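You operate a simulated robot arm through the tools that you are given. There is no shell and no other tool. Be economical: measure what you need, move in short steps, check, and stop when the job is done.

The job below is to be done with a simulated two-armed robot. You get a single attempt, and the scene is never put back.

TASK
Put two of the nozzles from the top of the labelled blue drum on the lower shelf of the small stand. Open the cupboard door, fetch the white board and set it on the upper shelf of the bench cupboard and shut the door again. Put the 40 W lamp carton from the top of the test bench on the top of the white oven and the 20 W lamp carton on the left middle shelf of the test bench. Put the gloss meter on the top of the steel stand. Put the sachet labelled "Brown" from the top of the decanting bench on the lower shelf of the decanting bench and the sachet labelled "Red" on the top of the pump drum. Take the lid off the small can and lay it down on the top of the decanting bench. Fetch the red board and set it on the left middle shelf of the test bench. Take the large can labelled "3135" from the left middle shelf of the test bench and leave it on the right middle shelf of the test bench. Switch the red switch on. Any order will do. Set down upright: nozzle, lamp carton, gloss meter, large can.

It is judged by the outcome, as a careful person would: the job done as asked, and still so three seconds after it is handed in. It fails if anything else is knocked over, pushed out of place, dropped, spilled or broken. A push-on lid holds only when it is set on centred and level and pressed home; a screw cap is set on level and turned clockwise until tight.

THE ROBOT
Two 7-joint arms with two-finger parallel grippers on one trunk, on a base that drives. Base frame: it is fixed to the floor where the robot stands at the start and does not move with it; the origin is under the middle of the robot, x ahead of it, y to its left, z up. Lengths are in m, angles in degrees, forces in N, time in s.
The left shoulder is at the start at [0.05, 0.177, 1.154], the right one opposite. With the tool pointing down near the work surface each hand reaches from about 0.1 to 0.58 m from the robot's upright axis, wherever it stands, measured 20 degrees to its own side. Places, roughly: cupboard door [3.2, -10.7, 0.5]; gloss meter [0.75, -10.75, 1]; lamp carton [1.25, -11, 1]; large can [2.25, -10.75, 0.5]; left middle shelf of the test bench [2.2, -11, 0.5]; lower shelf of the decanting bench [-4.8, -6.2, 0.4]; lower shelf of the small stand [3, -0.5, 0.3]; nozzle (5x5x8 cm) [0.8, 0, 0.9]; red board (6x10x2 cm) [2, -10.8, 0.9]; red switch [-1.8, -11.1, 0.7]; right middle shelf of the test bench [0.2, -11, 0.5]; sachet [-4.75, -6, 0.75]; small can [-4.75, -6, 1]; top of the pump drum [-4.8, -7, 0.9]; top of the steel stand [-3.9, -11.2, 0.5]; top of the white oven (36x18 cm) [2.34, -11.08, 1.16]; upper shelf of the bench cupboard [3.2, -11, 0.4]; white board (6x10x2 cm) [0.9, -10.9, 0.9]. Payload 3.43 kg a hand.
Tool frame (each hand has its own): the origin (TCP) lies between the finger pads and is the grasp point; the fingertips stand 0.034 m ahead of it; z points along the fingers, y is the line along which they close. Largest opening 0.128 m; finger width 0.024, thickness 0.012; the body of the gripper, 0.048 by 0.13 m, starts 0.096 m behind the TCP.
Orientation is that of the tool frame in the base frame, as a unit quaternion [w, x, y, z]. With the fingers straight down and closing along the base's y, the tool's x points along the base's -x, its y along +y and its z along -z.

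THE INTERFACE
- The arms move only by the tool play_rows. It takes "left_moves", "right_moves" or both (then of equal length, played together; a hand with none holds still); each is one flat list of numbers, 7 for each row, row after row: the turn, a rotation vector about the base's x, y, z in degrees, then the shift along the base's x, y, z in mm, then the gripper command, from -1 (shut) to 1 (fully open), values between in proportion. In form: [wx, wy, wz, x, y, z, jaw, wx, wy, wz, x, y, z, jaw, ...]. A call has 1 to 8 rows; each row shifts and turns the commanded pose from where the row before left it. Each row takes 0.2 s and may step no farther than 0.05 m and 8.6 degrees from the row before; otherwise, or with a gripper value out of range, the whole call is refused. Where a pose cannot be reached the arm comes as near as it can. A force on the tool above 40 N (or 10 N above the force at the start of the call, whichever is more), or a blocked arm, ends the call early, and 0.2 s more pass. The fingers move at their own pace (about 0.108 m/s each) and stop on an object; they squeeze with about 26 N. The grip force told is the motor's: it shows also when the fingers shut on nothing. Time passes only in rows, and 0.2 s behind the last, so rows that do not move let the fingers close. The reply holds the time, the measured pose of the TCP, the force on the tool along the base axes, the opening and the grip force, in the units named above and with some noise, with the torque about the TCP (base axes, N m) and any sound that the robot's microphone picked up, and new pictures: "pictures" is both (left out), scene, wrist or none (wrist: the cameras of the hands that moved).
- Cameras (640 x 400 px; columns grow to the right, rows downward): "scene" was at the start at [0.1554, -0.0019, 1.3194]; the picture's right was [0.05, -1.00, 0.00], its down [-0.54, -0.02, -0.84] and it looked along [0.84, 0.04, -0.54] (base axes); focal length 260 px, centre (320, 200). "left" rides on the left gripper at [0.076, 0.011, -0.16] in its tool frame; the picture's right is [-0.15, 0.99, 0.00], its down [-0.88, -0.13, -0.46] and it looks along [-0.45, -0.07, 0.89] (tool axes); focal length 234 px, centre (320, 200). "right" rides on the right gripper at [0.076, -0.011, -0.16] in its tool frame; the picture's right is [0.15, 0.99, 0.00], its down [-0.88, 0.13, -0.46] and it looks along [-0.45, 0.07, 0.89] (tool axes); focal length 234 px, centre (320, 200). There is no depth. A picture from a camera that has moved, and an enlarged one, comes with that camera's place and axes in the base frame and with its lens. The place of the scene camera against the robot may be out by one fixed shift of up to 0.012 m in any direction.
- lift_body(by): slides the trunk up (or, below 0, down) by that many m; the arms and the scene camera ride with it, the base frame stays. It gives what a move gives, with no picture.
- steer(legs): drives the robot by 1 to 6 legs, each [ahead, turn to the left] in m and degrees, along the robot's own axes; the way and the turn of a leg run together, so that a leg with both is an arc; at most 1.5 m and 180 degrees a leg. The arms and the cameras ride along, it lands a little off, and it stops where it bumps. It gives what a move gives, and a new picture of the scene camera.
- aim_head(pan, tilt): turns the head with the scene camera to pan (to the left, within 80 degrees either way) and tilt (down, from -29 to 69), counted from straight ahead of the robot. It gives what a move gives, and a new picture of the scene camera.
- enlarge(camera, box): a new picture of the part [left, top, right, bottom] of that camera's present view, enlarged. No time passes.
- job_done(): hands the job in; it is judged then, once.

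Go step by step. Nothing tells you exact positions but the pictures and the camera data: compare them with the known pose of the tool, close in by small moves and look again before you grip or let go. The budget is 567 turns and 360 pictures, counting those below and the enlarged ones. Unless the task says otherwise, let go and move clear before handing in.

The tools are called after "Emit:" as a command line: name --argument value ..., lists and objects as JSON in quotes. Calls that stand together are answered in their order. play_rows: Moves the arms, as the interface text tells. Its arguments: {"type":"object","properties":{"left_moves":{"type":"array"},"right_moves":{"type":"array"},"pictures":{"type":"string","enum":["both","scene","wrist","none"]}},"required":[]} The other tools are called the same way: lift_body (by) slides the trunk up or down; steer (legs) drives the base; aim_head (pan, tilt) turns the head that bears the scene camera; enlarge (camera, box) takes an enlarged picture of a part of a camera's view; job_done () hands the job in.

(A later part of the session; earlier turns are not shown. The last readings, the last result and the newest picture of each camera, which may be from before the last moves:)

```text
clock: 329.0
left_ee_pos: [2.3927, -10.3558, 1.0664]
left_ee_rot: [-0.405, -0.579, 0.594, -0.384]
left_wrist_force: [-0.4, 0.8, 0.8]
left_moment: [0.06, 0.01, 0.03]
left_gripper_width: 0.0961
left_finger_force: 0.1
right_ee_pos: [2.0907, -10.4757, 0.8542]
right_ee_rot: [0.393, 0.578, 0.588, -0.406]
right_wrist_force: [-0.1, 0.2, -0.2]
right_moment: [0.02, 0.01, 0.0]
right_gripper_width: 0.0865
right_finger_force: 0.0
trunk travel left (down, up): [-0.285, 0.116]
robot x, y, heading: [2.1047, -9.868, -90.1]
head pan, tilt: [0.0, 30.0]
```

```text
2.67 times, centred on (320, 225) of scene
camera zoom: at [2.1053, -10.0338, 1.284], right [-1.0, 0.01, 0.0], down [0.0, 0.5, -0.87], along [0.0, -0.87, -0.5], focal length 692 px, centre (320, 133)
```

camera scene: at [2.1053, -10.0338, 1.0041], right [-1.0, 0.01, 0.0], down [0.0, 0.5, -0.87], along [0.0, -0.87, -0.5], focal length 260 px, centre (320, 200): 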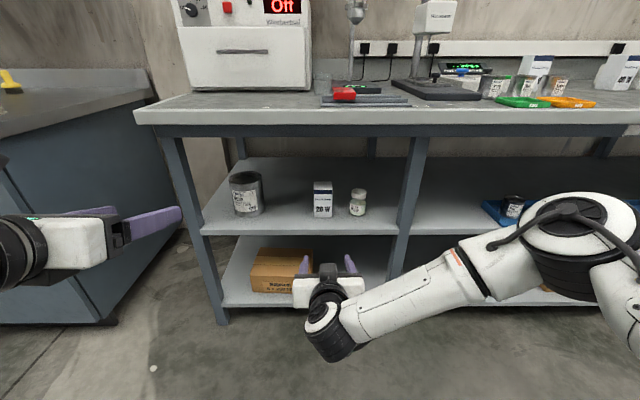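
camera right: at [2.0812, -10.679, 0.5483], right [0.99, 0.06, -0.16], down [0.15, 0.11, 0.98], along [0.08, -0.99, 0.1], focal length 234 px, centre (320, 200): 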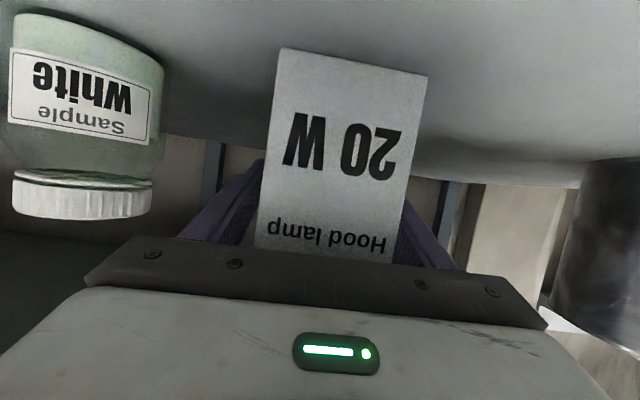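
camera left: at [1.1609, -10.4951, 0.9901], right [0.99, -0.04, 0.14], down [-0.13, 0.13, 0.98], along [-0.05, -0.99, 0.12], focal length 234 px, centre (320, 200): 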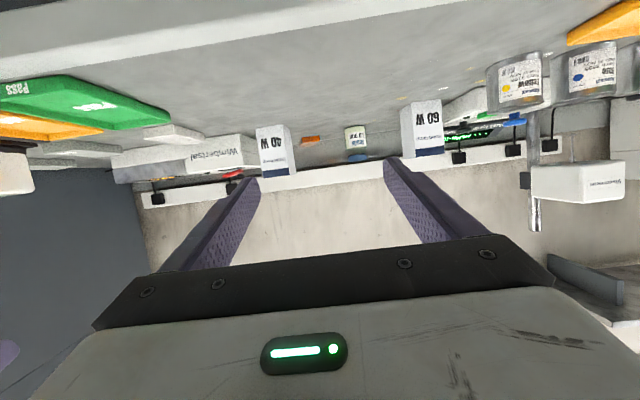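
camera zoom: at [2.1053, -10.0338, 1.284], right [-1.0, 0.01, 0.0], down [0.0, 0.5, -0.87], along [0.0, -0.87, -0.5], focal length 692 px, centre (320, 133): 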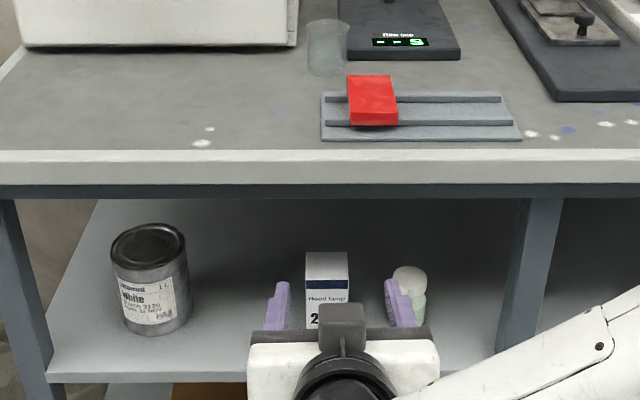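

Red board: centre (2.042, -10.785), top z≈0.905. A 50° tilt suits its side grip better, so I'll re-tilt, raise and drive in.

Emit:
play_rows --right_moves '[7, 0, 0, -12, 0, 35, 0.4, 7, 0, 0, -12, 0, 35, 0.4, 6, 0, 0, -12, 0, 35, 0.4, 0, 0, 0, -12, 0, 25, 0.4]' --pictures "none"

Emit:
steer --legs '[[0.22, 0]]'

Emit:
enlarge --camera "right" --box '[0, 0, 640, 400]'

```text
clock: 330.0
left_ee_pos: [2.3929, -10.3545, 1.0664]
left_ee_rot: [-0.407, -0.578, 0.594, -0.384]
left_wrist_force: [-0.5, -0.5, -0.8]
left_moment: [-0.01, 0.05, 0.0]
left_gripper_width: 0.0961
left_finger_force: 0.0
right_ee_pos: [2.044, -10.4767, 0.9833]
right_ee_rot: [0.288, 0.636, 0.651, -0.297]
right_wrist_force: [-0.2, -0.3, -0.6]
right_moment: [0.01, 0.03, -0.01]
right_gripper_width: 0.0896
right_finger_force: 0.0
trunk travel left (down, up): [-0.285, 0.116]
robot x, y, heading: [2.1101, -9.8687, -90.5]
head pan, tilt: [0.0, 30.0]
```

```text
clock: 331.6
left_ee_pos: [2.3942, -10.5689, 1.0655]
left_ee_rot: [-0.403, -0.582, 0.592, -0.386]
left_wrist_force: [0.3, -0.2, 0.2]
left_moment: [0.0, -0.02, 0.01]
left_gripper_width: 0.0959
left_finger_force: 0.1
right_ee_pos: [2.0483, -10.6917, 0.982]
right_ee_rot: [0.289, 0.634, 0.653, -0.297]
right_wrist_force: [0.5, 0.6, -0.2]
right_moment: [-0.01, -0.03, 0.01]
right_gripper_width: 0.0897
right_finger_force: 0.0
trunk travel left (down, up): [-0.285, 0.116]
robot x, y, heading: [2.1121, -10.0825, -89.9]
head pan, tilt: [0.0, 30.0]
camera scene: at [2.106, -10.2488, 1.284], right [-1.0, 0.0, 0.0], down [0.0, 0.5, -0.87], along [0.0, -0.87, -0.5], focal length 260 px, centre (320, 200)
```

scene: 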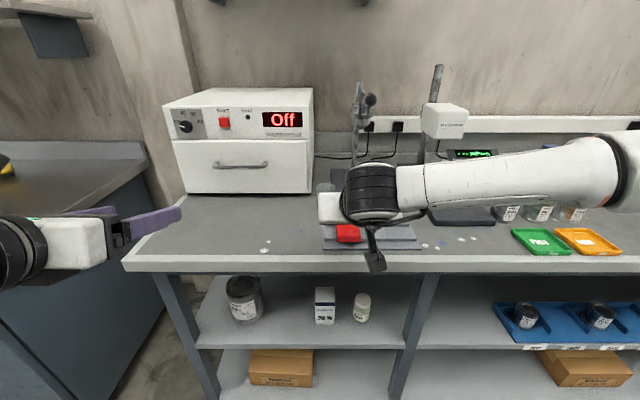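

```text
1.00 times, centred on (320, 200) of right (not enlarged: the box is as wide or as high as the picture)
camera zoom: at [2.035, -10.5214, 1.0301], right [0.98, 0.11, -0.13], down [0.15, -0.23, 0.96], along [0.08, -0.97, -0.25], focal length 234 px, centre (320, 200)
```

zoom: 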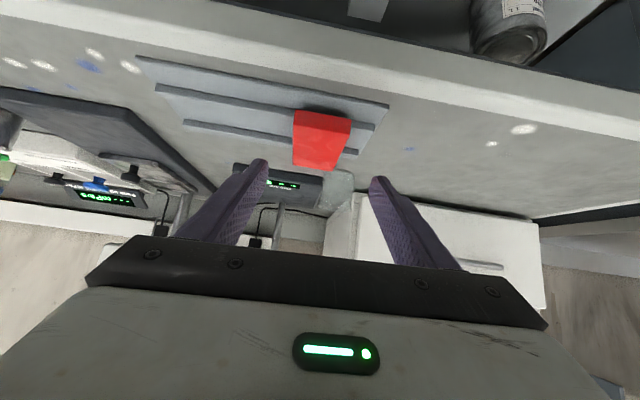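

Emit:
play_rows --right_moves '[0, 0, 0, -1, -24, -23, 0.4, 0, 0, 0, -1, -24, -23, 0.4]' --pictures "wrist"

```text
clock: 332.2
left_ee_pos: [2.3953, -10.5685, 1.0667]
left_ee_rot: [-0.404, -0.582, 0.591, -0.386]
left_wrist_force: [-0.5, 0.1, -0.5]
left_moment: [0.02, 0.02, -0.02]
left_gripper_width: 0.0962
left_finger_force: 0.1
right_ee_pos: [2.046, -10.7389, 0.9349]
right_ee_rot: [0.29, 0.634, 0.652, -0.297]
right_wrist_force: [-0.8, -0.2, 0.0]
right_moment: [0.0, 0.0, 0.0]
right_gripper_width: 0.0898
right_finger_force: 0.0
trunk travel left (down, up): [-0.285, 0.116]
robot x, y, heading: [2.1075, -10.0804, -89.9]
head pan, tilt: [0.0, 30.0]
camera right: at [2.0333, -10.5695, 0.9827], right [0.98, 0.11, -0.13], down [0.15, -0.23, 0.96], along [0.08, -0.97, -0.25], focal length 234 px, centre (320, 200)
```

right: 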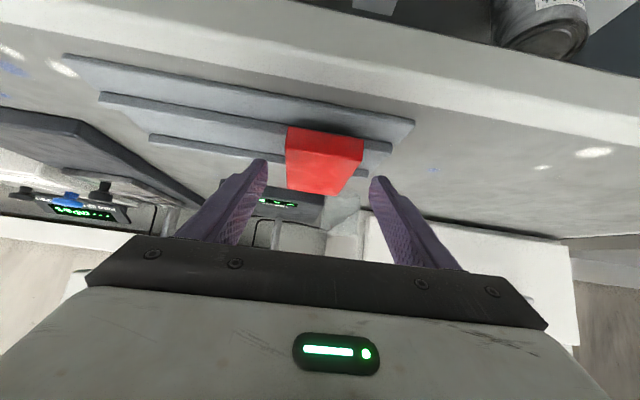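

The board lies between the fingers. Lowering 4 mm and closing.

Emit:
play_rows --right_moves '[0, 0, 0, 1, -3, -5, 0.4, 0, 0, 0, 0, 0, 0, -1, 0, 0, 0, 0, 0, 0, -1, 0, 0, 0, 0, 0, 0, -1, 0, 0, 0, 0, 0, 15, -1, 0, 0, 0, 0, 0, 25, -1]' --pictures "wrist"

```text
clock: 333.6
left_ee_pos: [2.3963, -10.5679, 1.0655]
left_ee_rot: [-0.404, -0.581, 0.592, -0.386]
left_wrist_force: [0.1, 0.6, -0.2]
left_moment: [0.0, -0.02, -0.02]
left_gripper_width: 0.096
left_finger_force: 0.0
right_ee_pos: [2.0489, -10.7439, 0.9714]
right_ee_rot: [0.289, 0.634, 0.652, -0.298]
right_wrist_force: [0.4, -0.3, -0.2]
right_moment: [0.04, -0.01, -0.02]
right_gripper_width: 0.0541
right_finger_force: 25.8
trunk travel left (down, up): [-0.285, 0.116]
robot x, y, heading: [2.1096, -10.0825, -90.1]
head pan, tilt: [0.0, 30.0]
camera right: at [2.0348, -10.5733, 1.019], right [0.98, 0.12, -0.13], down [0.16, -0.23, 0.96], along [0.08, -0.97, -0.25], focal length 234 px, centre (320, 200)
```

right: 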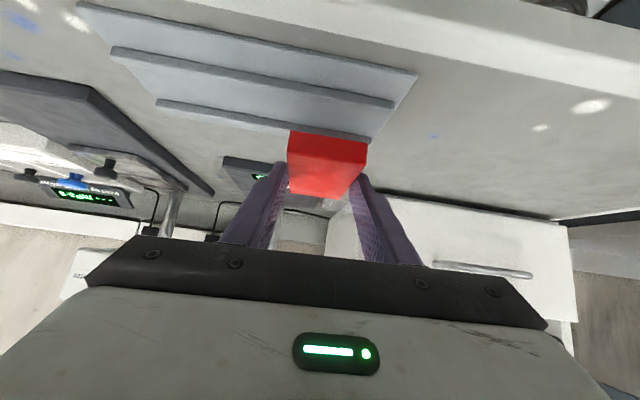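

The red board is gripped. Backing off, shifting left and lowering to place it on the left middle shelf between the carton and the White can.

Emit:
steer --legs '[[-0.45, 0], [0, 32], [0.2, 0], [0, -32]]'

Emit:
lift_body --by -0.28

Emit:
play_rows --right_moves '[0, 0, 0, 8, 0, -25, -1, 0, 0, 0, 8, 0, -25, -1, 0, 0, 0, 8, 0, -25, -1, 0, 0, 0, 8, 0, -15, -1]' --pictures "none"

```text
clock: 340.8
left_ee_pos: [2.507, -10.2719, 1.0664]
left_ee_rot: [-0.403, -0.583, 0.589, -0.387]
left_wrist_force: [-0.6, -0.3, 0.0]
left_moment: [0.03, 0.03, -0.03]
left_gripper_width: 0.0961
left_finger_force: 0.1
right_ee_pos: [2.1608, -10.4508, 0.9708]
right_ee_rot: [0.29, 0.632, 0.655, -0.296]
right_wrist_force: [-0.4, 0.0, -1.5]
right_moment: [0.03, -0.01, 0.03]
right_gripper_width: 0.054
right_finger_force: 25.9
trunk travel left (down, up): [-0.285, 0.116]
robot x, y, heading: [2.2164, -9.7876, -89.5]
head pan, tilt: [0.0, 30.0]
camera scene: at [2.215, -9.9544, 1.2841], right [-1.0, -0.01, 0.0], down [0.0, 0.5, -0.87], along [0.01, -0.87, -0.5], focal length 260 px, centre (320, 200)
```

scene: 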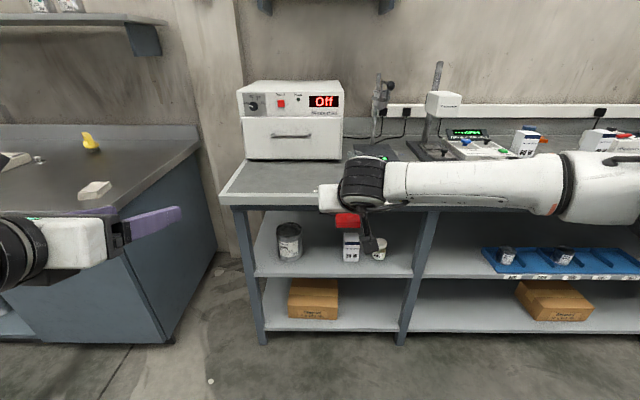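

```text
clock: 343.6
left_ee_pos: [2.5077, -10.272, 0.7858]
left_ee_rot: [-0.402, -0.584, 0.589, -0.387]
left_wrist_force: [0.5, 0.5, 0.6]
left_moment: [0.01, 0.02, 0.01]
left_gripper_width: 0.0958
left_finger_force: 0.0
right_ee_pos: [2.161, -10.4498, 0.6903]
right_ee_rot: [0.289, 0.633, 0.655, -0.296]
right_wrist_force: [-0.5, -0.2, -0.3]
right_moment: [0.06, -0.03, 0.01]
right_gripper_width: 0.0541
right_finger_force: 26.3
trunk travel left (down, up): [-0.005, 0.396]
robot x, y, heading: [2.2175, -9.7898, -89.3]
head pan, tilt: [0.0, 30.0]
```

```text
clock: 344.6
left_ee_pos: [2.5069, -10.272, 0.787]
left_ee_rot: [-0.403, -0.584, 0.59, -0.387]
left_wrist_force: [0.8, 0.4, 0.0]
left_moment: [0.0, 0.0, 0.0]
left_gripper_width: 0.0962
left_finger_force: 0.1
right_ee_pos: [2.1927, -10.4493, 0.6012]
right_ee_rot: [0.29, 0.632, 0.655, -0.296]
right_wrist_force: [-0.7, 0.2, -0.6]
right_moment: [0.0, 0.02, 0.04]
right_gripper_width: 0.054
right_finger_force: 26.0
trunk travel left (down, up): [-0.005, 0.396]
robot x, y, heading: [2.2175, -9.7886, -89.7]
head pan, tilt: [0.0, 30.0]
```

Emit:
steer --legs '[[0.28, 0]]'

Emit:
play_rows --right_moves '[0, 0, 0, 8, -25, -5, -1, 0, 0, 0, 8, -25, -10, -1, 0, 0, 0, 6, -25, -15, -1, 0, 0, 0, 0, 0, -15, -1]'

```text
clock: 346.6
left_ee_pos: [2.5096, -10.5561, 0.7869]
left_ee_rot: [-0.402, -0.584, 0.588, -0.388]
left_wrist_force: [0.4, 0.5, -0.5]
left_moment: [-0.01, 0.0, 0.0]
left_gripper_width: 0.096
left_finger_force: 0.1
right_ee_pos: [2.1966, -10.7328, 0.6015]
right_ee_rot: [0.289, 0.632, 0.656, -0.296]
right_wrist_force: [-0.2, -1.0, -0.8]
right_moment: [0.02, -0.03, 0.02]
right_gripper_width: 0.054
right_finger_force: 25.7
trunk travel left (down, up): [-0.005, 0.396]
robot x, y, heading: [2.2192, -10.0736, -89.3]
head pan, tilt: [0.0, 30.0]
camera scene: at [2.2183, -10.2397, 1.0041], right [-1.0, -0.01, 0.0], down [-0.01, 0.5, -0.87], along [0.01, -0.87, -0.5], focal length 260 px, centre (320, 200)
```

scene: 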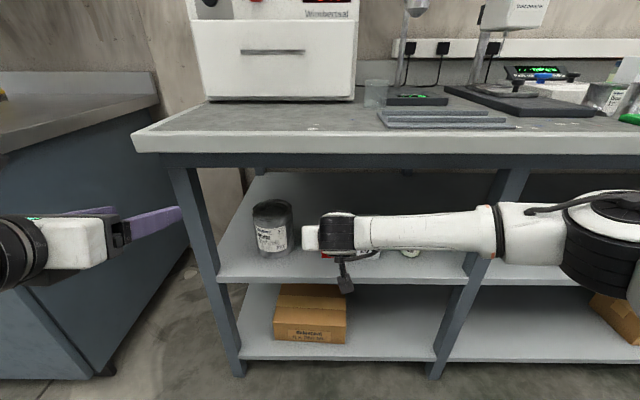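

```text
clock: 347.6
left_ee_pos: [2.5109, -10.5568, 0.7868]
left_ee_rot: [-0.403, -0.583, 0.59, -0.386]
left_wrist_force: [-0.1, 0.0, 0.7]
left_moment: [0.02, 0.0, 0.03]
left_gripper_width: 0.0959
left_finger_force: 0.1
right_ee_pos: [2.2176, -10.8101, 0.5553]
right_ee_rot: [0.29, 0.632, 0.655, -0.297]
right_wrist_force: [0.3, 0.3, -0.7]
right_moment: [0.0, -0.03, 0.02]
right_gripper_width: 0.0538
right_finger_force: 25.9
trunk travel left (down, up): [-0.005, 0.396]
robot x, y, heading: [2.2189, -10.0724, -89.3]
head pan, tilt: [0.0, 30.0]
camera scene: at [2.2183, -10.2398, 1.0041], right [-1.0, -0.01, 0.0], down [-0.01, 0.5, -0.87], along [0.01, -0.87, -0.5], focal length 260 px, centre (320, 200)
camera right: at [2.2029, -10.6401, 0.6025], right [0.98, 0.12, -0.13], down [0.16, -0.23, 0.96], along [0.09, -0.97, -0.25], focal length 234 px, centre (320, 200)
```

scene: 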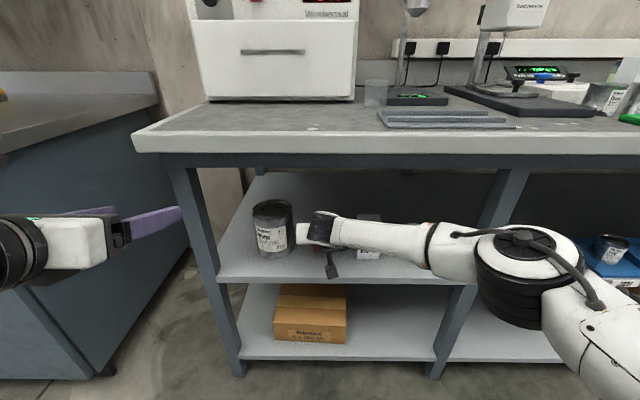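
right: 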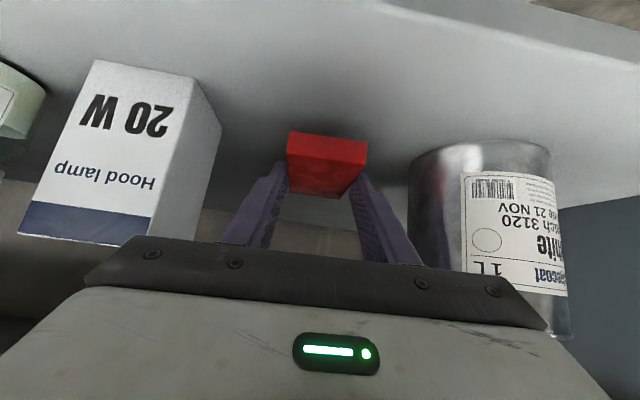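

Emit:
play_rows --right_moves '[0, 0, 0, -2, 0, -12, -1, 0, 0, 0, 0, 0, -6, -1, 0, 0, 0, 0, 0, -5, -1, 0, 0, 0, 0, 0, -5, -1, 0, 0, 0, 0, 0, -5, -1]' --pictures "none"

```text
clock: 348.8
left_ee_pos: [2.5109, -10.556, 0.7892]
left_ee_rot: [-0.403, -0.583, 0.588, -0.389]
left_wrist_force: [0.0, -0.6, -0.4]
left_moment: [0.02, 0.04, -0.04]
left_gripper_width: 0.0959
left_finger_force: 0.0
right_ee_pos: [2.2168, -10.8119, 0.5325]
right_ee_rot: [0.294, 0.63, 0.654, -0.299]
right_wrist_force: [-0.2, 3.8, 26.9]
right_moment: [-0.38, -0.39, 0.12]
right_gripper_width: 0.054
right_finger_force: 26.0
trunk travel left (down, up): [-0.005, 0.396]
robot x, y, heading: [2.2184, -10.0737, -89.2]
head pan, tilt: [0.0, 30.0]
```

Touched down. I'll relax, open, and retreat.

Emit:
play_rows --right_moves '[0, 0, 0, 0, 0, 9, -1, 0, 0, 0, 0, 0, 0, 0.2, 0, 0, 0, 0, 0, 0, 0.2, 0, 0, 0, 0, 20, 16, 0.2, 0, 0, 0, 0, 28, 22, 0.2, 0, 0, 0, 0, 35, 20, 0.2]' --pictures "wrist"

```text
clock: 350.2
left_ee_pos: [2.5103, -10.5576, 0.7869]
left_ee_rot: [-0.402, -0.585, 0.589, -0.388]
left_wrist_force: [0.2, -0.1, 0.2]
left_moment: [0.01, -0.03, 0.02]
left_gripper_width: 0.0957
left_finger_force: 0.0
right_ee_pos: [2.2172, -10.7267, 0.5908]
right_ee_rot: [0.289, 0.632, 0.655, -0.296]
right_wrist_force: [0.1, 0.2, -0.9]
right_moment: [-0.02, 0.0, -0.01]
right_gripper_width: 0.0766
right_finger_force: 0.1
trunk travel left (down, up): [-0.005, 0.396]
robot x, y, heading: [2.2166, -10.0724, -89.5]
head pan, tilt: [0.0, 30.0]
camera right: at [2.201, -10.5572, 0.6388], right [0.98, 0.12, -0.13], down [0.16, -0.23, 0.96], along [0.09, -0.97, -0.25], focal length 234 px, centre (320, 200)
```

right: 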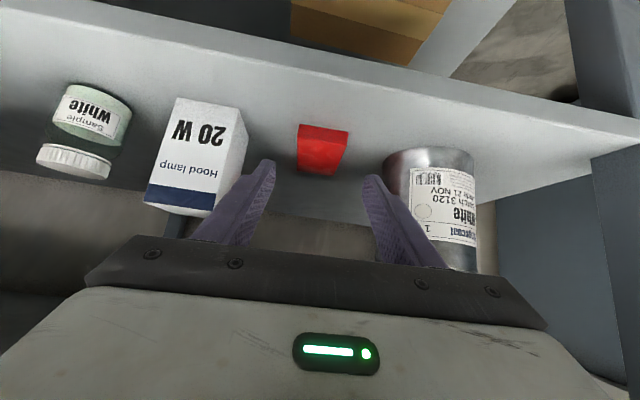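

The red board is set. Next the 40 W carton: back off, raise, and go to x≈1.09.

Emit:
steer --legs '[[-0.35, 0], [0, -90], [1.13, 0], [0, 90]]'

Emit:
lift_body --by 0.3

Emit:
play_rows --right_moves '[0, 0, 0, -15, 0, 35, 0.3, 0, 0, 0, -15, 0, 35, 0.3, 0, 0, 0, -15, 0, 35, 0.3, 0, 0, 0, 0, 0, 25, 0.3]' --pictures "none"

```text
clock: 365.5
left_ee_pos: [1.3886, -10.1767, 0.7854]
left_ee_rot: [-0.405, -0.579, 0.594, -0.384]
left_wrist_force: [0.0, 0.2, 0.3]
left_moment: [-0.04, 0.02, -0.01]
left_gripper_width: 0.0961
left_finger_force: 0.0
right_ee_pos: [1.0914, -10.3428, 0.5904]
right_ee_rot: [0.287, 0.637, 0.65, -0.299]
right_wrist_force: [-0.5, 0.5, 0.4]
right_moment: [-0.01, 0.02, 0.02]
right_gripper_width: 0.0769
right_finger_force: 0.1
trunk travel left (down, up): [-0.005, 0.396]
robot x, y, heading: [1.1059, -9.6888, -90.5]
head pan, tilt: [0.0, 30.0]
camera scene: at [1.1025, -9.8552, 1.0041], right [-1.0, 0.01, 0.0], down [0.0, 0.5, -0.87], along [-0.01, -0.87, -0.5], focal length 260 px, centre (320, 200)
```

scene: 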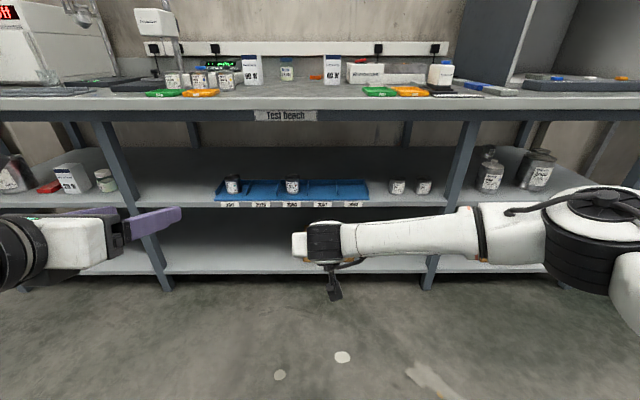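

```text
clock: 368.5
left_ee_pos: [1.3886, -10.1772, 1.0874]
left_ee_rot: [-0.406, -0.578, 0.595, -0.384]
left_wrist_force: [-0.7, -0.5, 0.4]
left_moment: [0.01, 0.01, 0.01]
left_gripper_width: 0.0961
left_finger_force: 0.1
right_ee_pos: [1.0909, -10.3428, 0.8901]
right_ee_rot: [0.287, 0.637, 0.65, -0.299]
right_wrist_force: [0.2, 1.9, -0.3]
right_moment: [0.0, 0.02, 0.02]
right_gripper_width: 0.0767
right_finger_force: 0.0
trunk travel left (down, up): [-0.305, 0.096]
robot x, y, heading: [1.1053, -9.6874, -90.6]
head pan, tilt: [0.0, 30.0]
```

```text
clock: 369.5
left_ee_pos: [1.39, -10.1769, 1.0867]
left_ee_rot: [-0.405, -0.579, 0.594, -0.384]
left_wrist_force: [-0.2, -0.9, 0.4]
left_moment: [0.05, 0.0, 0.0]
left_gripper_width: 0.096
left_finger_force: 0.0
right_ee_pos: [1.0454, -10.3437, 1.0218]
right_ee_rot: [0.288, 0.637, 0.65, -0.299]
right_wrist_force: [-0.4, 0.4, -0.5]
right_moment: [-0.02, -0.02, 0.01]
right_gripper_width: 0.0832
right_finger_force: 0.0
trunk travel left (down, up): [-0.305, 0.096]
robot x, y, heading: [1.11, -9.6895, -90.4]
head pan, tilt: [0.0, 30.0]
```

Emit:
steer --legs '[[0.52, 0.3]]'

Emit:
enlarge --camera "right" --box '[160, 80, 480, 280]'

Emit:
enlarge --camera "scene" --box '[260, 110, 420, 210]'

```text
clock: 372.4
left_ee_pos: [1.3801, -10.6817, 1.0867]
left_ee_rot: [-0.407, -0.577, 0.596, -0.382]
left_wrist_force: [0.2, -0.2, -0.3]
left_moment: [0.0, -0.02, 0.04]
left_gripper_width: 0.0961
left_finger_force: 0.1
right_ee_pos: [1.0361, -10.8471, 1.0213]
right_ee_rot: [0.287, 0.639, 0.648, -0.299]
right_wrist_force: [0.4, 0.9, 0.2]
right_moment: [-0.02, -0.03, -0.03]
right_gripper_width: 0.0831
right_finger_force: 0.0
trunk travel left (down, up): [-0.305, 0.096]
robot x, y, heading: [1.1021, -10.1884, -90.7]
head pan, tilt: [0.0, 30.0]
camera scene: at [1.0962, -10.3587, 1.304], right [-1.0, 0.01, 0.0], down [0.01, 0.5, -0.87], along [-0.01, -0.87, -0.5], focal length 260 px, centre (320, 200)
```

scene: 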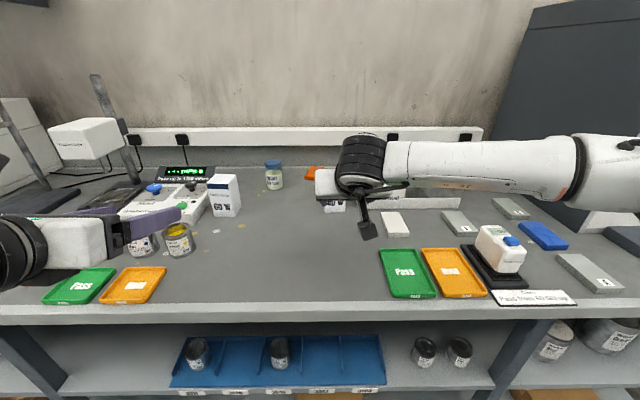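

```text
2.00 times, centred on (320, 180) of right
camera zoom: at [1.0258, -10.6766, 1.0697], right [0.99, 0.1, -0.13], down [0.15, -0.23, 0.96], along [0.06, -0.97, -0.25], focal length 468 px, centre (320, 240)
```

zoom: 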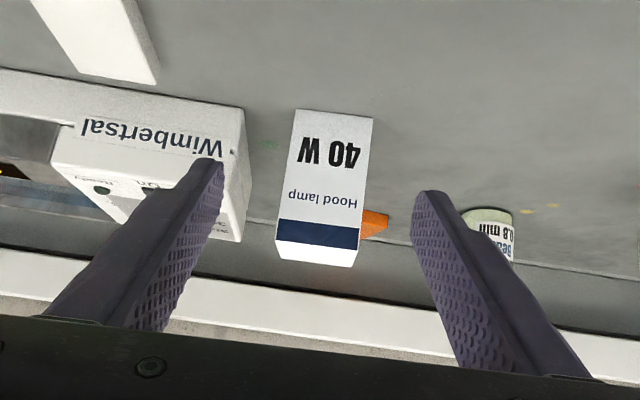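

```text
4.00 times, centred on (340, 160) of scene
camera zoom: at [1.0962, -10.3587, 1.304], right [-1.0, 0.01, 0.0], down [0.01, 0.5, -0.87], along [-0.01, -0.87, -0.5], focal length 1038 px, centre (240, 360)
```

zoom: 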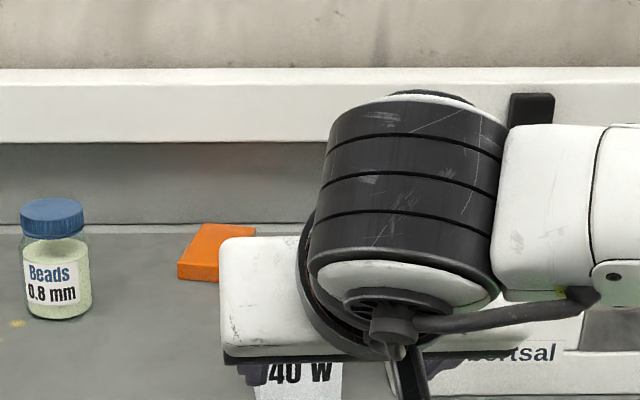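

40 W centre is about (1.044, -11.05). I'll pass over its top, then descend with the fingers on either side.

Emit:
play_rows --right_moves '[0, 0, 0, 2, -35, 2, 0.3, 0, 0, 0, 2, -35, 2, 0.3, 0, 0, 0, 2, -35, 2, 0.3, 0, 0, 0, 2, -35, 2, 0.3, 0, 0, 0, 1, -35, 2, 0.3, 0, 0, 0, 0, -30, 0, 0.3]' --pictures "wrist"

```text
clock: 373.9
left_ee_pos: [1.3831, -10.6826, 1.0866]
left_ee_rot: [-0.408, -0.577, 0.596, -0.383]
left_wrist_force: [0.4, -0.1, -0.2]
left_moment: [-0.03, 0.02, -0.05]
left_gripper_width: 0.0959
left_finger_force: 0.1
right_ee_pos: [1.0443, -10.9962, 1.0278]
right_ee_rot: [0.285, 0.64, 0.648, -0.3]
right_wrist_force: [-0.1, 0.6, 0.5]
right_moment: [0.0, 0.05, -0.03]
right_gripper_width: 0.0832
right_finger_force: 0.1
right hand out of reach, approached as far as the arm can: row 5, 6
trunk travel left (down, up): [-0.305, 0.096]
robot x, y, heading: [1.1, -10.1918, -90.6]
head pan, tilt: [0.0, 30.0]
camera right: at [1.0342, -10.8262, 1.0751], right [0.99, 0.1, -0.13], down [0.15, -0.23, 0.96], along [0.07, -0.97, -0.25], focal length 234 px, centre (320, 200)
```

right: 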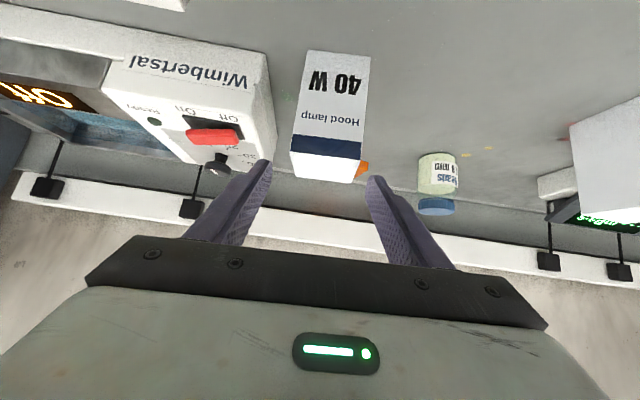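

Emit:
play_rows --right_moves '[0, 0, 0, 3, 5, 15, 0.3]' --pictures "none"

Emit:
steer --legs '[[0.07, 0]]'

Emit:
enlarge --camera "right" --box '[160, 0, 480, 200]'

```text
clock: 374.2
left_ee_pos: [1.3804, -10.6817, 1.0867]
left_ee_rot: [-0.408, -0.576, 0.596, -0.383]
left_wrist_force: [0.1, 0.3, -0.4]
left_moment: [-0.02, 0.0, -0.05]
left_gripper_width: 0.096
left_finger_force: 0.1
right_ee_pos: [1.0482, -10.9911, 1.0432]
right_ee_rot: [0.287, 0.639, 0.647, -0.301]
right_wrist_force: [0.8, -0.4, 0.0]
right_moment: [0.04, 0.03, 0.01]
right_gripper_width: 0.083
right_finger_force: 0.1
trunk travel left (down, up): [-0.305, 0.096]
robot x, y, heading: [1.103, -10.1936, -90.9]
head pan, tilt: [0.0, 30.0]
```

```text
clock: 375.3
left_ee_pos: [1.3798, -10.7504, 1.0858]
left_ee_rot: [-0.406, -0.577, 0.597, -0.382]
left_wrist_force: [-0.6, 1.2, 0.4]
left_moment: [-0.02, -0.01, 0.0]
left_gripper_width: 0.0959
left_finger_force: 0.1
right_ee_pos: [1.0476, -11.0598, 1.0421]
right_ee_rot: [0.287, 0.639, 0.648, -0.299]
right_wrist_force: [0.1, -0.2, -0.5]
right_moment: [0.0, 0.02, 0.0]
right_gripper_width: 0.083
right_finger_force: 0.0
trunk travel left (down, up): [-0.305, 0.096]
robot x, y, heading: [1.1013, -10.2568, -90.6]
head pan, tilt: [0.0, 30.0]
camera scene: at [1.0954, -10.4274, 1.3039], right [-1.0, 0.01, 0.0], down [0.01, 0.5, -0.87], along [-0.01, -0.87, -0.5], focal length 260 px, centre (320, 200)
```

scene: 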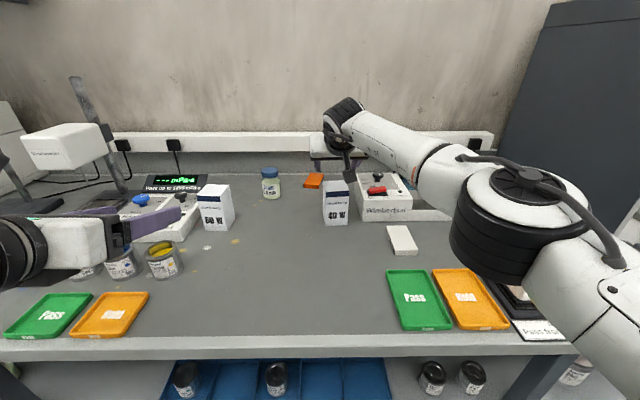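

```text
2.00 times, centred on (320, 100) of right
camera zoom: at [1.0368, -10.8899, 1.0903], right [0.99, 0.1, -0.13], down [0.15, -0.23, 0.96], along [0.07, -0.97, -0.25], focal length 468 px, centre (320, 400)
```

zoom: 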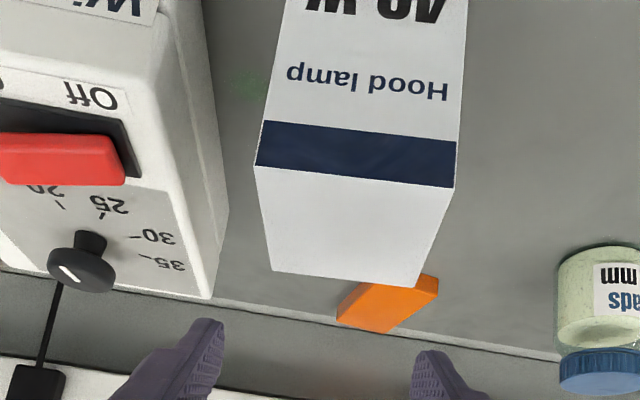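

Carton centre is (1.050, -11.049). Descending around it.

Emit:
play_rows --right_moves '[0, 0, 0, 3, 8, -22, 0.3, 0, 0, 0, 0, 0, -22, 0.3, 0, 0, 0, 0, 0, -20, 0.3, 0, 0, 0, 0, 0, -20, 0.3]' --pictures "wrist"

```text
clock: 376.3
left_ee_pos: [1.3811, -10.7501, 1.0868]
left_ee_rot: [-0.407, -0.577, 0.596, -0.383]
left_wrist_force: [-0.9, 0.1, 0.4]
left_moment: [0.01, 0.02, 0.01]
left_gripper_width: 0.0961
left_finger_force: 0.1
right_ee_pos: [1.0512, -11.0531, 0.9581]
right_ee_rot: [0.287, 0.639, 0.648, -0.299]
right_wrist_force: [0.1, 0.2, 0.2]
right_moment: [-0.02, 0.01, 0.0]
right_gripper_width: 0.0832
right_finger_force: 0.1
trunk travel left (down, up): [-0.305, 0.096]
robot x, y, heading: [1.0997, -10.2619, -90.6]
head pan, tilt: [0.0, 30.0]
camera right: at [1.0399, -10.8821, 1.0067], right [0.99, 0.1, -0.13], down [0.15, -0.23, 0.96], along [0.07, -0.97, -0.25], focal length 234 px, centre (320, 200)
```

right: 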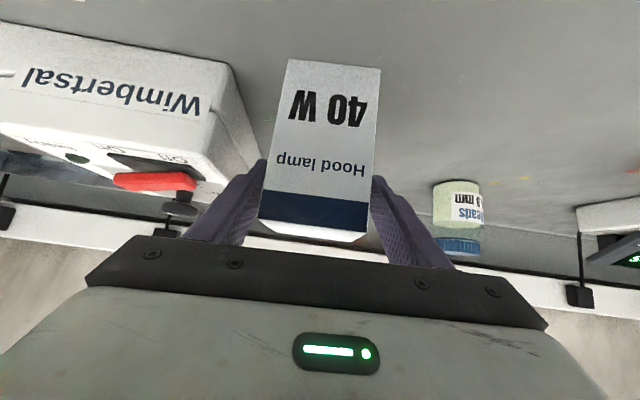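

No contact and well straddled. Grip and lift.

Emit:
play_rows --right_moves '[0, 0, 0, 0, 0, 0, -0.1, 0, 0, 0, 0, 0, 0, -1, 0, 0, 0, 0, 0, 0, -1, 0, 0, 0, 0, 0, 20, -1, 0, 0, 0, 0, 0, 35, -1, 0, 0, 0, 0, 0, 45, -1, 0, 0, 0, 0, 20, 40, -1]' --pictures "wrist"

```text
clock: 377.9
left_ee_pos: [1.3788, -10.7503, 1.086]
left_ee_rot: [-0.407, -0.576, 0.596, -0.383]
left_wrist_force: [0.5, 0.4, 1.2]
left_moment: [-0.02, 0.02, 0.01]
left_gripper_width: 0.0961
left_finger_force: 0.0
right_ee_pos: [1.0504, -11.0328, 1.0966]
right_ee_rot: [0.287, 0.639, 0.648, -0.298]
right_wrist_force: [-0.9, 0.9, -1.1]
right_moment: [0.02, -0.01, 0.0]
right_gripper_width: 0.0619
right_finger_force: 26.6
trunk travel left (down, up): [-0.305, 0.096]
robot x, y, heading: [1.1017, -10.2605, -90.8]
head pan, tilt: [0.0, 30.0]
camera right: at [1.0393, -10.8623, 1.1447], right [0.99, 0.1, -0.13], down [0.15, -0.23, 0.96], along [0.07, -0.97, -0.25], focal length 234 px, centre (320, 200)
```

right: 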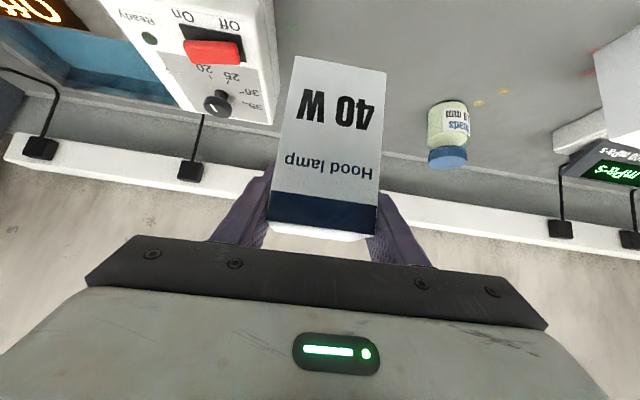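

The 40 W is held. Raise the trunk, back off and drive to the oven.

Emit:
lift_body --by 0.09

Emit:
steer --legs '[[-0.5, 0], [0, 90.5], [1.28, 0], [0, -90]]'

Emit:
play_rows --right_moves '[0, 0, 0, 0, 0, 30, -1, 0, 0, 0, 0, 0, 30, -1, 0, 0, 0, 0, 0, 30, -1, 0, 0, 0, 0, 0, 20, -1]' --pictures "none"

```text
clock: 379.1
left_ee_pos: [1.3802, -10.7509, 1.1761]
left_ee_rot: [-0.407, -0.576, 0.597, -0.382]
left_wrist_force: [0.5, -0.8, 0.3]
left_moment: [-0.02, -0.01, 0.0]
left_gripper_width: 0.0961
left_finger_force: 0.0
right_ee_pos: [1.0508, -11.0327, 1.1856]
right_ee_rot: [0.287, 0.64, 0.647, -0.301]
right_wrist_force: [-0.7, 0.2, -0.4]
right_moment: [-0.02, -0.01, -0.01]
right_gripper_width: 0.062
right_finger_force: 26.0
trunk travel left (down, up): [-0.395, 0.006]
robot x, y, heading: [1.1023, -10.2598, -90.8]
head pan, tilt: [0.0, 30.0]
```

```text
clock: 395.9
left_ee_pos: [2.6919, -10.3034, 1.1766]
left_ee_rot: [-0.41, -0.571, 0.601, -0.379]
left_wrist_force: [0.6, -0.6, -0.3]
left_moment: [0.01, -0.01, 0.01]
left_gripper_width: 0.0958
left_finger_force: 0.0
right_ee_pos: [2.3546, -10.5785, 1.1861]
right_ee_rot: [0.283, 0.646, 0.641, -0.303]
right_wrist_force: [-0.3, 0.6, -0.9]
right_moment: [-0.04, -0.02, -0.01]
right_gripper_width: 0.0616
right_finger_force: 25.7
trunk travel left (down, up): [-0.395, 0.006]
robot x, y, heading: [2.4173, -9.805, -92.1]
head pan, tilt: [0.0, 30.0]
camera scene: at [2.4139, -9.9736, 1.3941], right [-1.0, 0.04, 0.0], down [0.02, 0.5, -0.87], along [-0.03, -0.87, -0.5], focal length 260 px, centre (320, 200)
```

scene: 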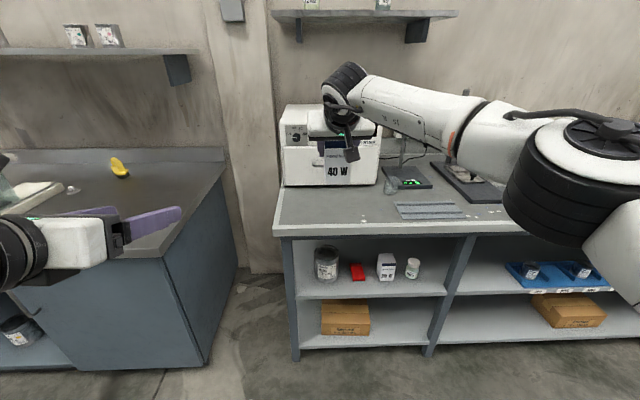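

```text
clock: 396.9
left_ee_pos: [2.6927, -10.3037, 1.1758]
left_ee_rot: [-0.411, -0.57, 0.602, -0.378]
left_wrist_force: [0.3, -0.6, -0.3]
left_moment: [-0.01, -0.01, 0.01]
left_gripper_width: 0.0958
left_finger_force: 0.0
right_ee_pos: [2.3547, -10.5707, 1.2835]
right_ee_rot: [0.285, 0.645, 0.642, -0.302]
right_wrist_force: [-1.2, -0.4, -0.6]
right_moment: [0.01, 0.03, 0.0]
right_gripper_width: 0.0619
right_finger_force: 25.8
right hand out of reach, approached as far as the arm can: row 3, 4
trunk travel left (down, up): [-0.395, 0.006]
robot x, y, heading: [2.4251, -9.8088, -92.0]
head pan, tilt: [0.0, 30.0]
```

Emit:
steer --legs '[[0.42, 1]]'

Emit:
enlarge --camera "right" --box '[0, 0, 640, 400]'

```text
clock: 399.4
left_ee_pos: [2.6913, -10.716, 1.1764]
left_ee_rot: [-0.408, -0.576, 0.597, -0.382]
left_wrist_force: [0.0, -0.1, 0.2]
left_moment: [0.0, -0.01, 0.03]
left_gripper_width: 0.096
left_finger_force: 0.0
right_ee_pos: [2.3597, -10.9916, 1.2824]
right_ee_rot: [0.288, 0.638, 0.648, -0.3]
right_wrist_force: [0.1, -0.6, -0.8]
right_moment: [-0.02, 0.03, -0.01]
right_gripper_width: 0.0618
right_finger_force: 26.5
trunk travel left (down, up): [-0.395, 0.006]
robot x, y, heading: [2.4136, -10.2243, -90.8]
head pan, tilt: [0.0, 30.0]
camera scene: at [2.4073, -10.3936, 1.394], right [-1.0, 0.01, 0.0], down [0.01, 0.5, -0.87], along [-0.01, -0.87, -0.5], focal length 260 px, centre (320, 200)
```

scene: 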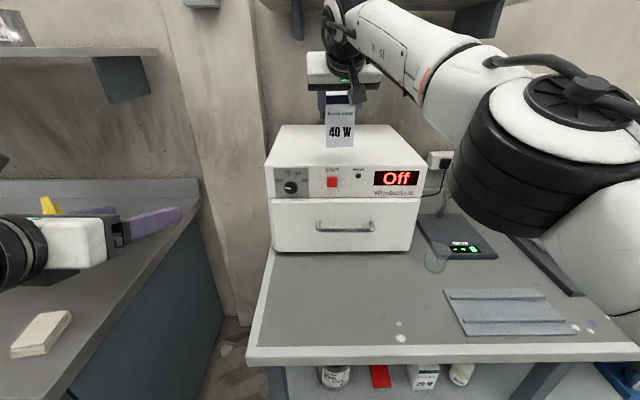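

```text
1.00 times, centred on (320, 200) of right (not enlarged: the box is as wide or as high as the picture)
camera zoom: at [2.3495, -10.8215, 1.3305], right [0.99, 0.1, -0.13], down [0.15, -0.23, 0.96], along [0.07, -0.97, -0.24], focal length 234 px, centre (320, 200)
```

zoom: 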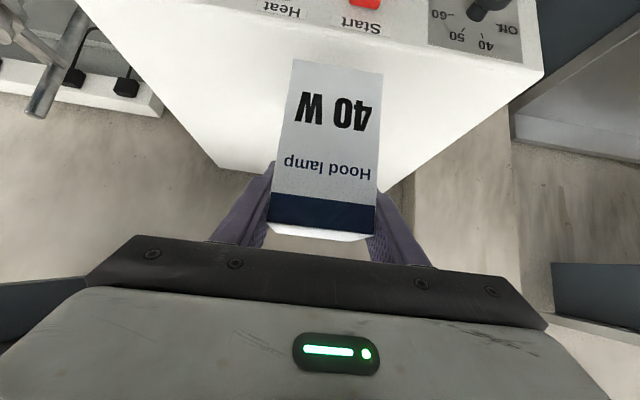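

Emit:
steer --legs '[[0.075, 0]]'

Emit:
play_rows --right_moves '[0, 0, 0, -5, 0, -15, -1, 0, 0, 0, -5, 0, -10, -1, 0, 0, 0, 0, 0, -6, -1, 0, 0, 0, 0, 0, -6, -1, 0, 0, 0, 0, 0, -6, -1, 0, 0, 0, 0, 0, -6, -1]' --pictures "wrist"

```text
clock: 400.5
left_ee_pos: [2.6916, -10.7929, 1.1764]
left_ee_rot: [-0.407, -0.577, 0.596, -0.383]
left_wrist_force: [-0.9, 0.2, -0.1]
left_moment: [0.01, 0.01, -0.02]
left_gripper_width: 0.0958
left_finger_force: 0.1
right_ee_pos: [2.3608, -11.0671, 1.2828]
right_ee_rot: [0.287, 0.639, 0.648, -0.299]
right_wrist_force: [-0.4, -0.9, -0.6]
right_moment: [-0.01, 0.01, 0.05]
right_gripper_width: 0.0614
right_finger_force: 26.2
trunk travel left (down, up): [-0.395, 0.006]
robot x, y, heading: [2.4133, -10.3029, -90.4]
head pan, tilt: [0.0, 30.0]
camera scene: at [2.4064, -10.4693, 1.394], right [-1.0, 0.01, 0.0], down [0.01, 0.5, -0.87], along [-0.01, -0.87, -0.5], focal length 260 px, centre (320, 200)
```

scene: 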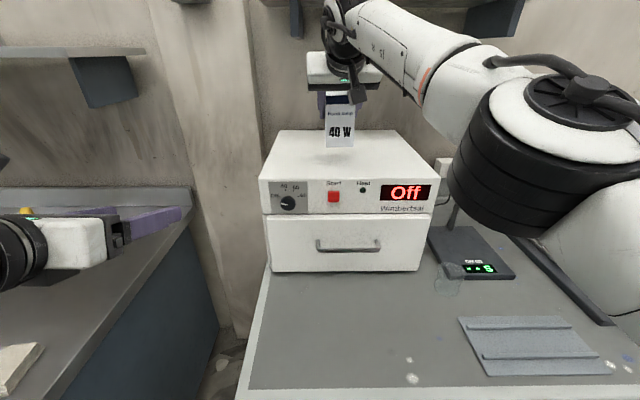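

```text
clock: 401.9
left_ee_pos: [2.6908, -10.7921, 1.1765]
left_ee_rot: [-0.407, -0.577, 0.596, -0.382]
left_wrist_force: [0.2, 0.4, -1.0]
left_moment: [0.0, -0.01, -0.01]
left_gripper_width: 0.0961
left_finger_force: 0.1
right_ee_pos: [2.3561, -11.0805, 1.2471]
right_ee_rot: [0.288, 0.639, 0.648, -0.3]
right_wrist_force: [0.0, -0.5, -1.2]
right_moment: [0.0, 0.03, 0.02]
right_gripper_width: 0.0616
right_finger_force: 26.2
right hand out of reach, approached as far as the arm can: row 1, 2, 4, 6
trunk travel left (down, up): [-0.395, 0.006]
robot x, y, heading: [2.4136, -10.3015, -90.6]
head pan, tilt: [0.0, 30.0]
camera right: at [2.3454, -10.9102, 1.2937], right [0.99, 0.1, -0.13], down [0.15, -0.23, 0.96], along [0.07, -0.97, -0.24], focal length 234 px, centre (320, 200)
```

right: 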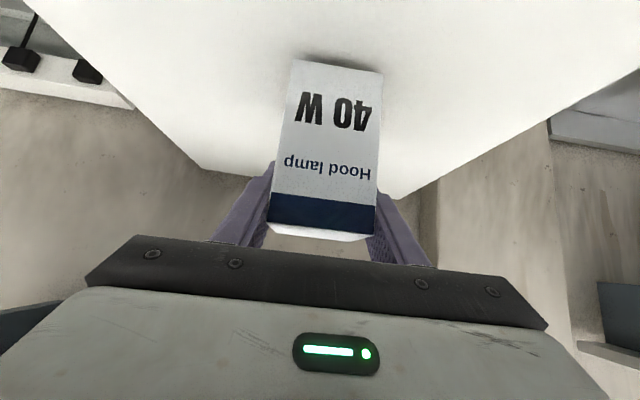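

Emit:
play_rows --right_moves '[0, 0, 0, 0, 3, -6, -1, 0, 0, 0, 0, 2, -5, -1, 0, 0, 0, 0, 2, -5, -1, 0, 0, 0, 0, 2, -5, -1]' --pictures "none"

```text
clock: 402.9
left_ee_pos: [2.6905, -10.7908, 1.1765]
left_ee_rot: [-0.407, -0.577, 0.596, -0.383]
left_wrist_force: [-0.9, -0.5, 0.0]
left_moment: [-0.01, -0.02, 0.0]
left_gripper_width: 0.096
left_finger_force: 0.0
right_ee_pos: [2.3598, -11.0833, 1.2335]
right_ee_rot: [0.29, 0.638, 0.646, -0.302]
right_wrist_force: [-2.1, 0.8, 11.2]
right_moment: [0.03, -0.24, 0.11]
right_gripper_width: 0.0619
right_finger_force: 26.3
right hand out of reach, approached as far as the arm can: row 1, 2, 3
trunk travel left (down, up): [-0.395, 0.006]
robot x, y, heading: [2.4113, -10.3048, -90.5]
head pan, tilt: [0.0, 30.0]
```

Contact. Opening and backing off.

Emit:
play_rows --right_moves '[0, 0, 0, 0, 0, 0, 0.0, 0, 0, 0, 0, 0, 0, 0.3, 0, 0, 0, 0, 0, 0, 0.3, 0, 0, 0, 0, 20, 15, 0.3, 0, 0, 0, 0, 35, 15, 0.3, 0, 0, 0, 0, 45, 10, 0.3]'

```text
clock: 404.3
left_ee_pos: [2.691, -10.7918, 1.1786]
left_ee_rot: [-0.407, -0.577, 0.596, -0.382]
left_wrist_force: [-0.3, -0.3, 0.1]
left_moment: [0.02, 0.01, 0.0]
left_gripper_width: 0.096
left_finger_force: 0.0
right_ee_pos: [2.3704, -11.0752, 1.2458]
right_ee_rot: [0.287, 0.639, 0.648, -0.299]
right_wrist_force: [-0.3, -0.4, -0.9]
right_moment: [0.01, -0.03, 0.01]
right_gripper_width: 0.0829
right_finger_force: 0.0
right hand out of reach, approached as far as the arm can: row 4, 5, 6
trunk travel left (down, up): [-0.395, 0.006]
robot x, y, heading: [2.4112, -10.3022, -90.8]
head pan, tilt: [0.0, 30.0]
camera scene: at [2.4068, -10.4677, 1.3942], right [-1.0, 0.01, 0.0], down [0.01, 0.5, -0.87], along [-0.01, -0.87, -0.5], focal length 260 px, centre (320, 200)
camera right: at [2.3586, -10.9052, 1.2932], right [0.99, 0.1, -0.13], down [0.15, -0.23, 0.96], along [0.07, -0.97, -0.24], focal length 234 px, centre (320, 200)
```

scene: 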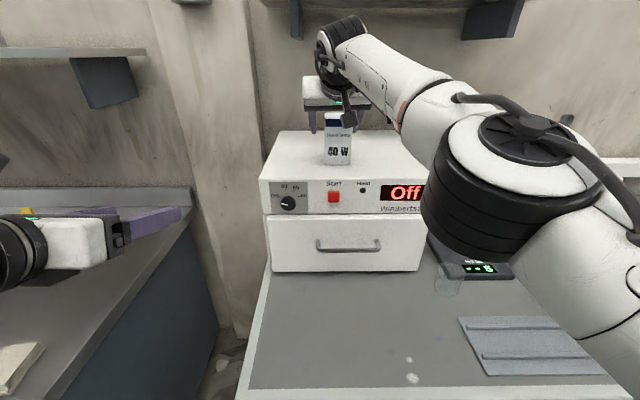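
right: 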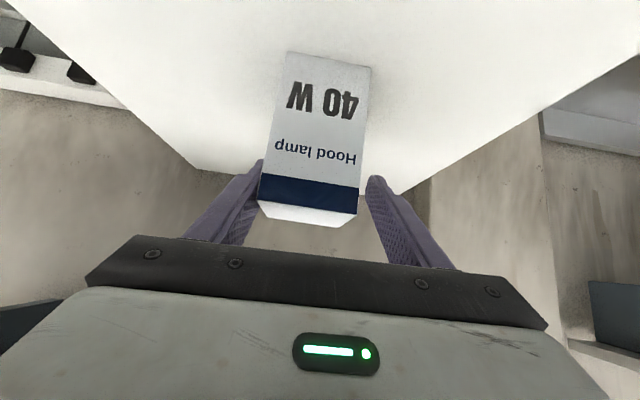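

Emit:
play_rows --right_moves '[0, 0, 0, -8, 0, 0, 0.4]' --pictures "wrist"

```text
clock: 404.7
left_ee_pos: [2.6916, -10.7919, 1.1766]
left_ee_rot: [-0.407, -0.577, 0.596, -0.383]
left_wrist_force: [-1.1, 0.4, 0.2]
left_moment: [0.0, -0.01, 0.0]
left_gripper_width: 0.0962
left_finger_force: 0.1
right_ee_pos: [2.3617, -11.0786, 1.2471]
right_ee_rot: [0.287, 0.639, 0.648, -0.299]
right_wrist_force: [-0.4, -0.2, 0.4]
right_moment: [-0.03, -0.02, 0.0]
right_gripper_width: 0.0897
right_finger_force: 0.0
trunk travel left (down, up): [-0.395, 0.006]
robot x, y, heading: [2.4159, -10.3009, -90.9]
head pan, tilt: [0.0, 30.0]
camera right: at [2.3511, -10.9081, 1.2932], right [0.99, 0.1, -0.13], down [0.15, -0.23, 0.96], along [0.07, -0.97, -0.24], focal length 234 px, centre (320, 200)
```

right: 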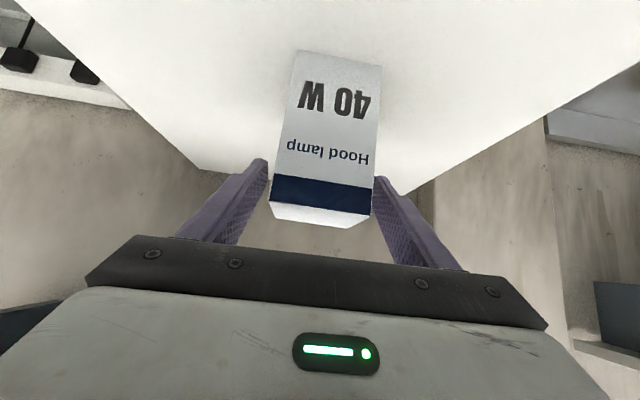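

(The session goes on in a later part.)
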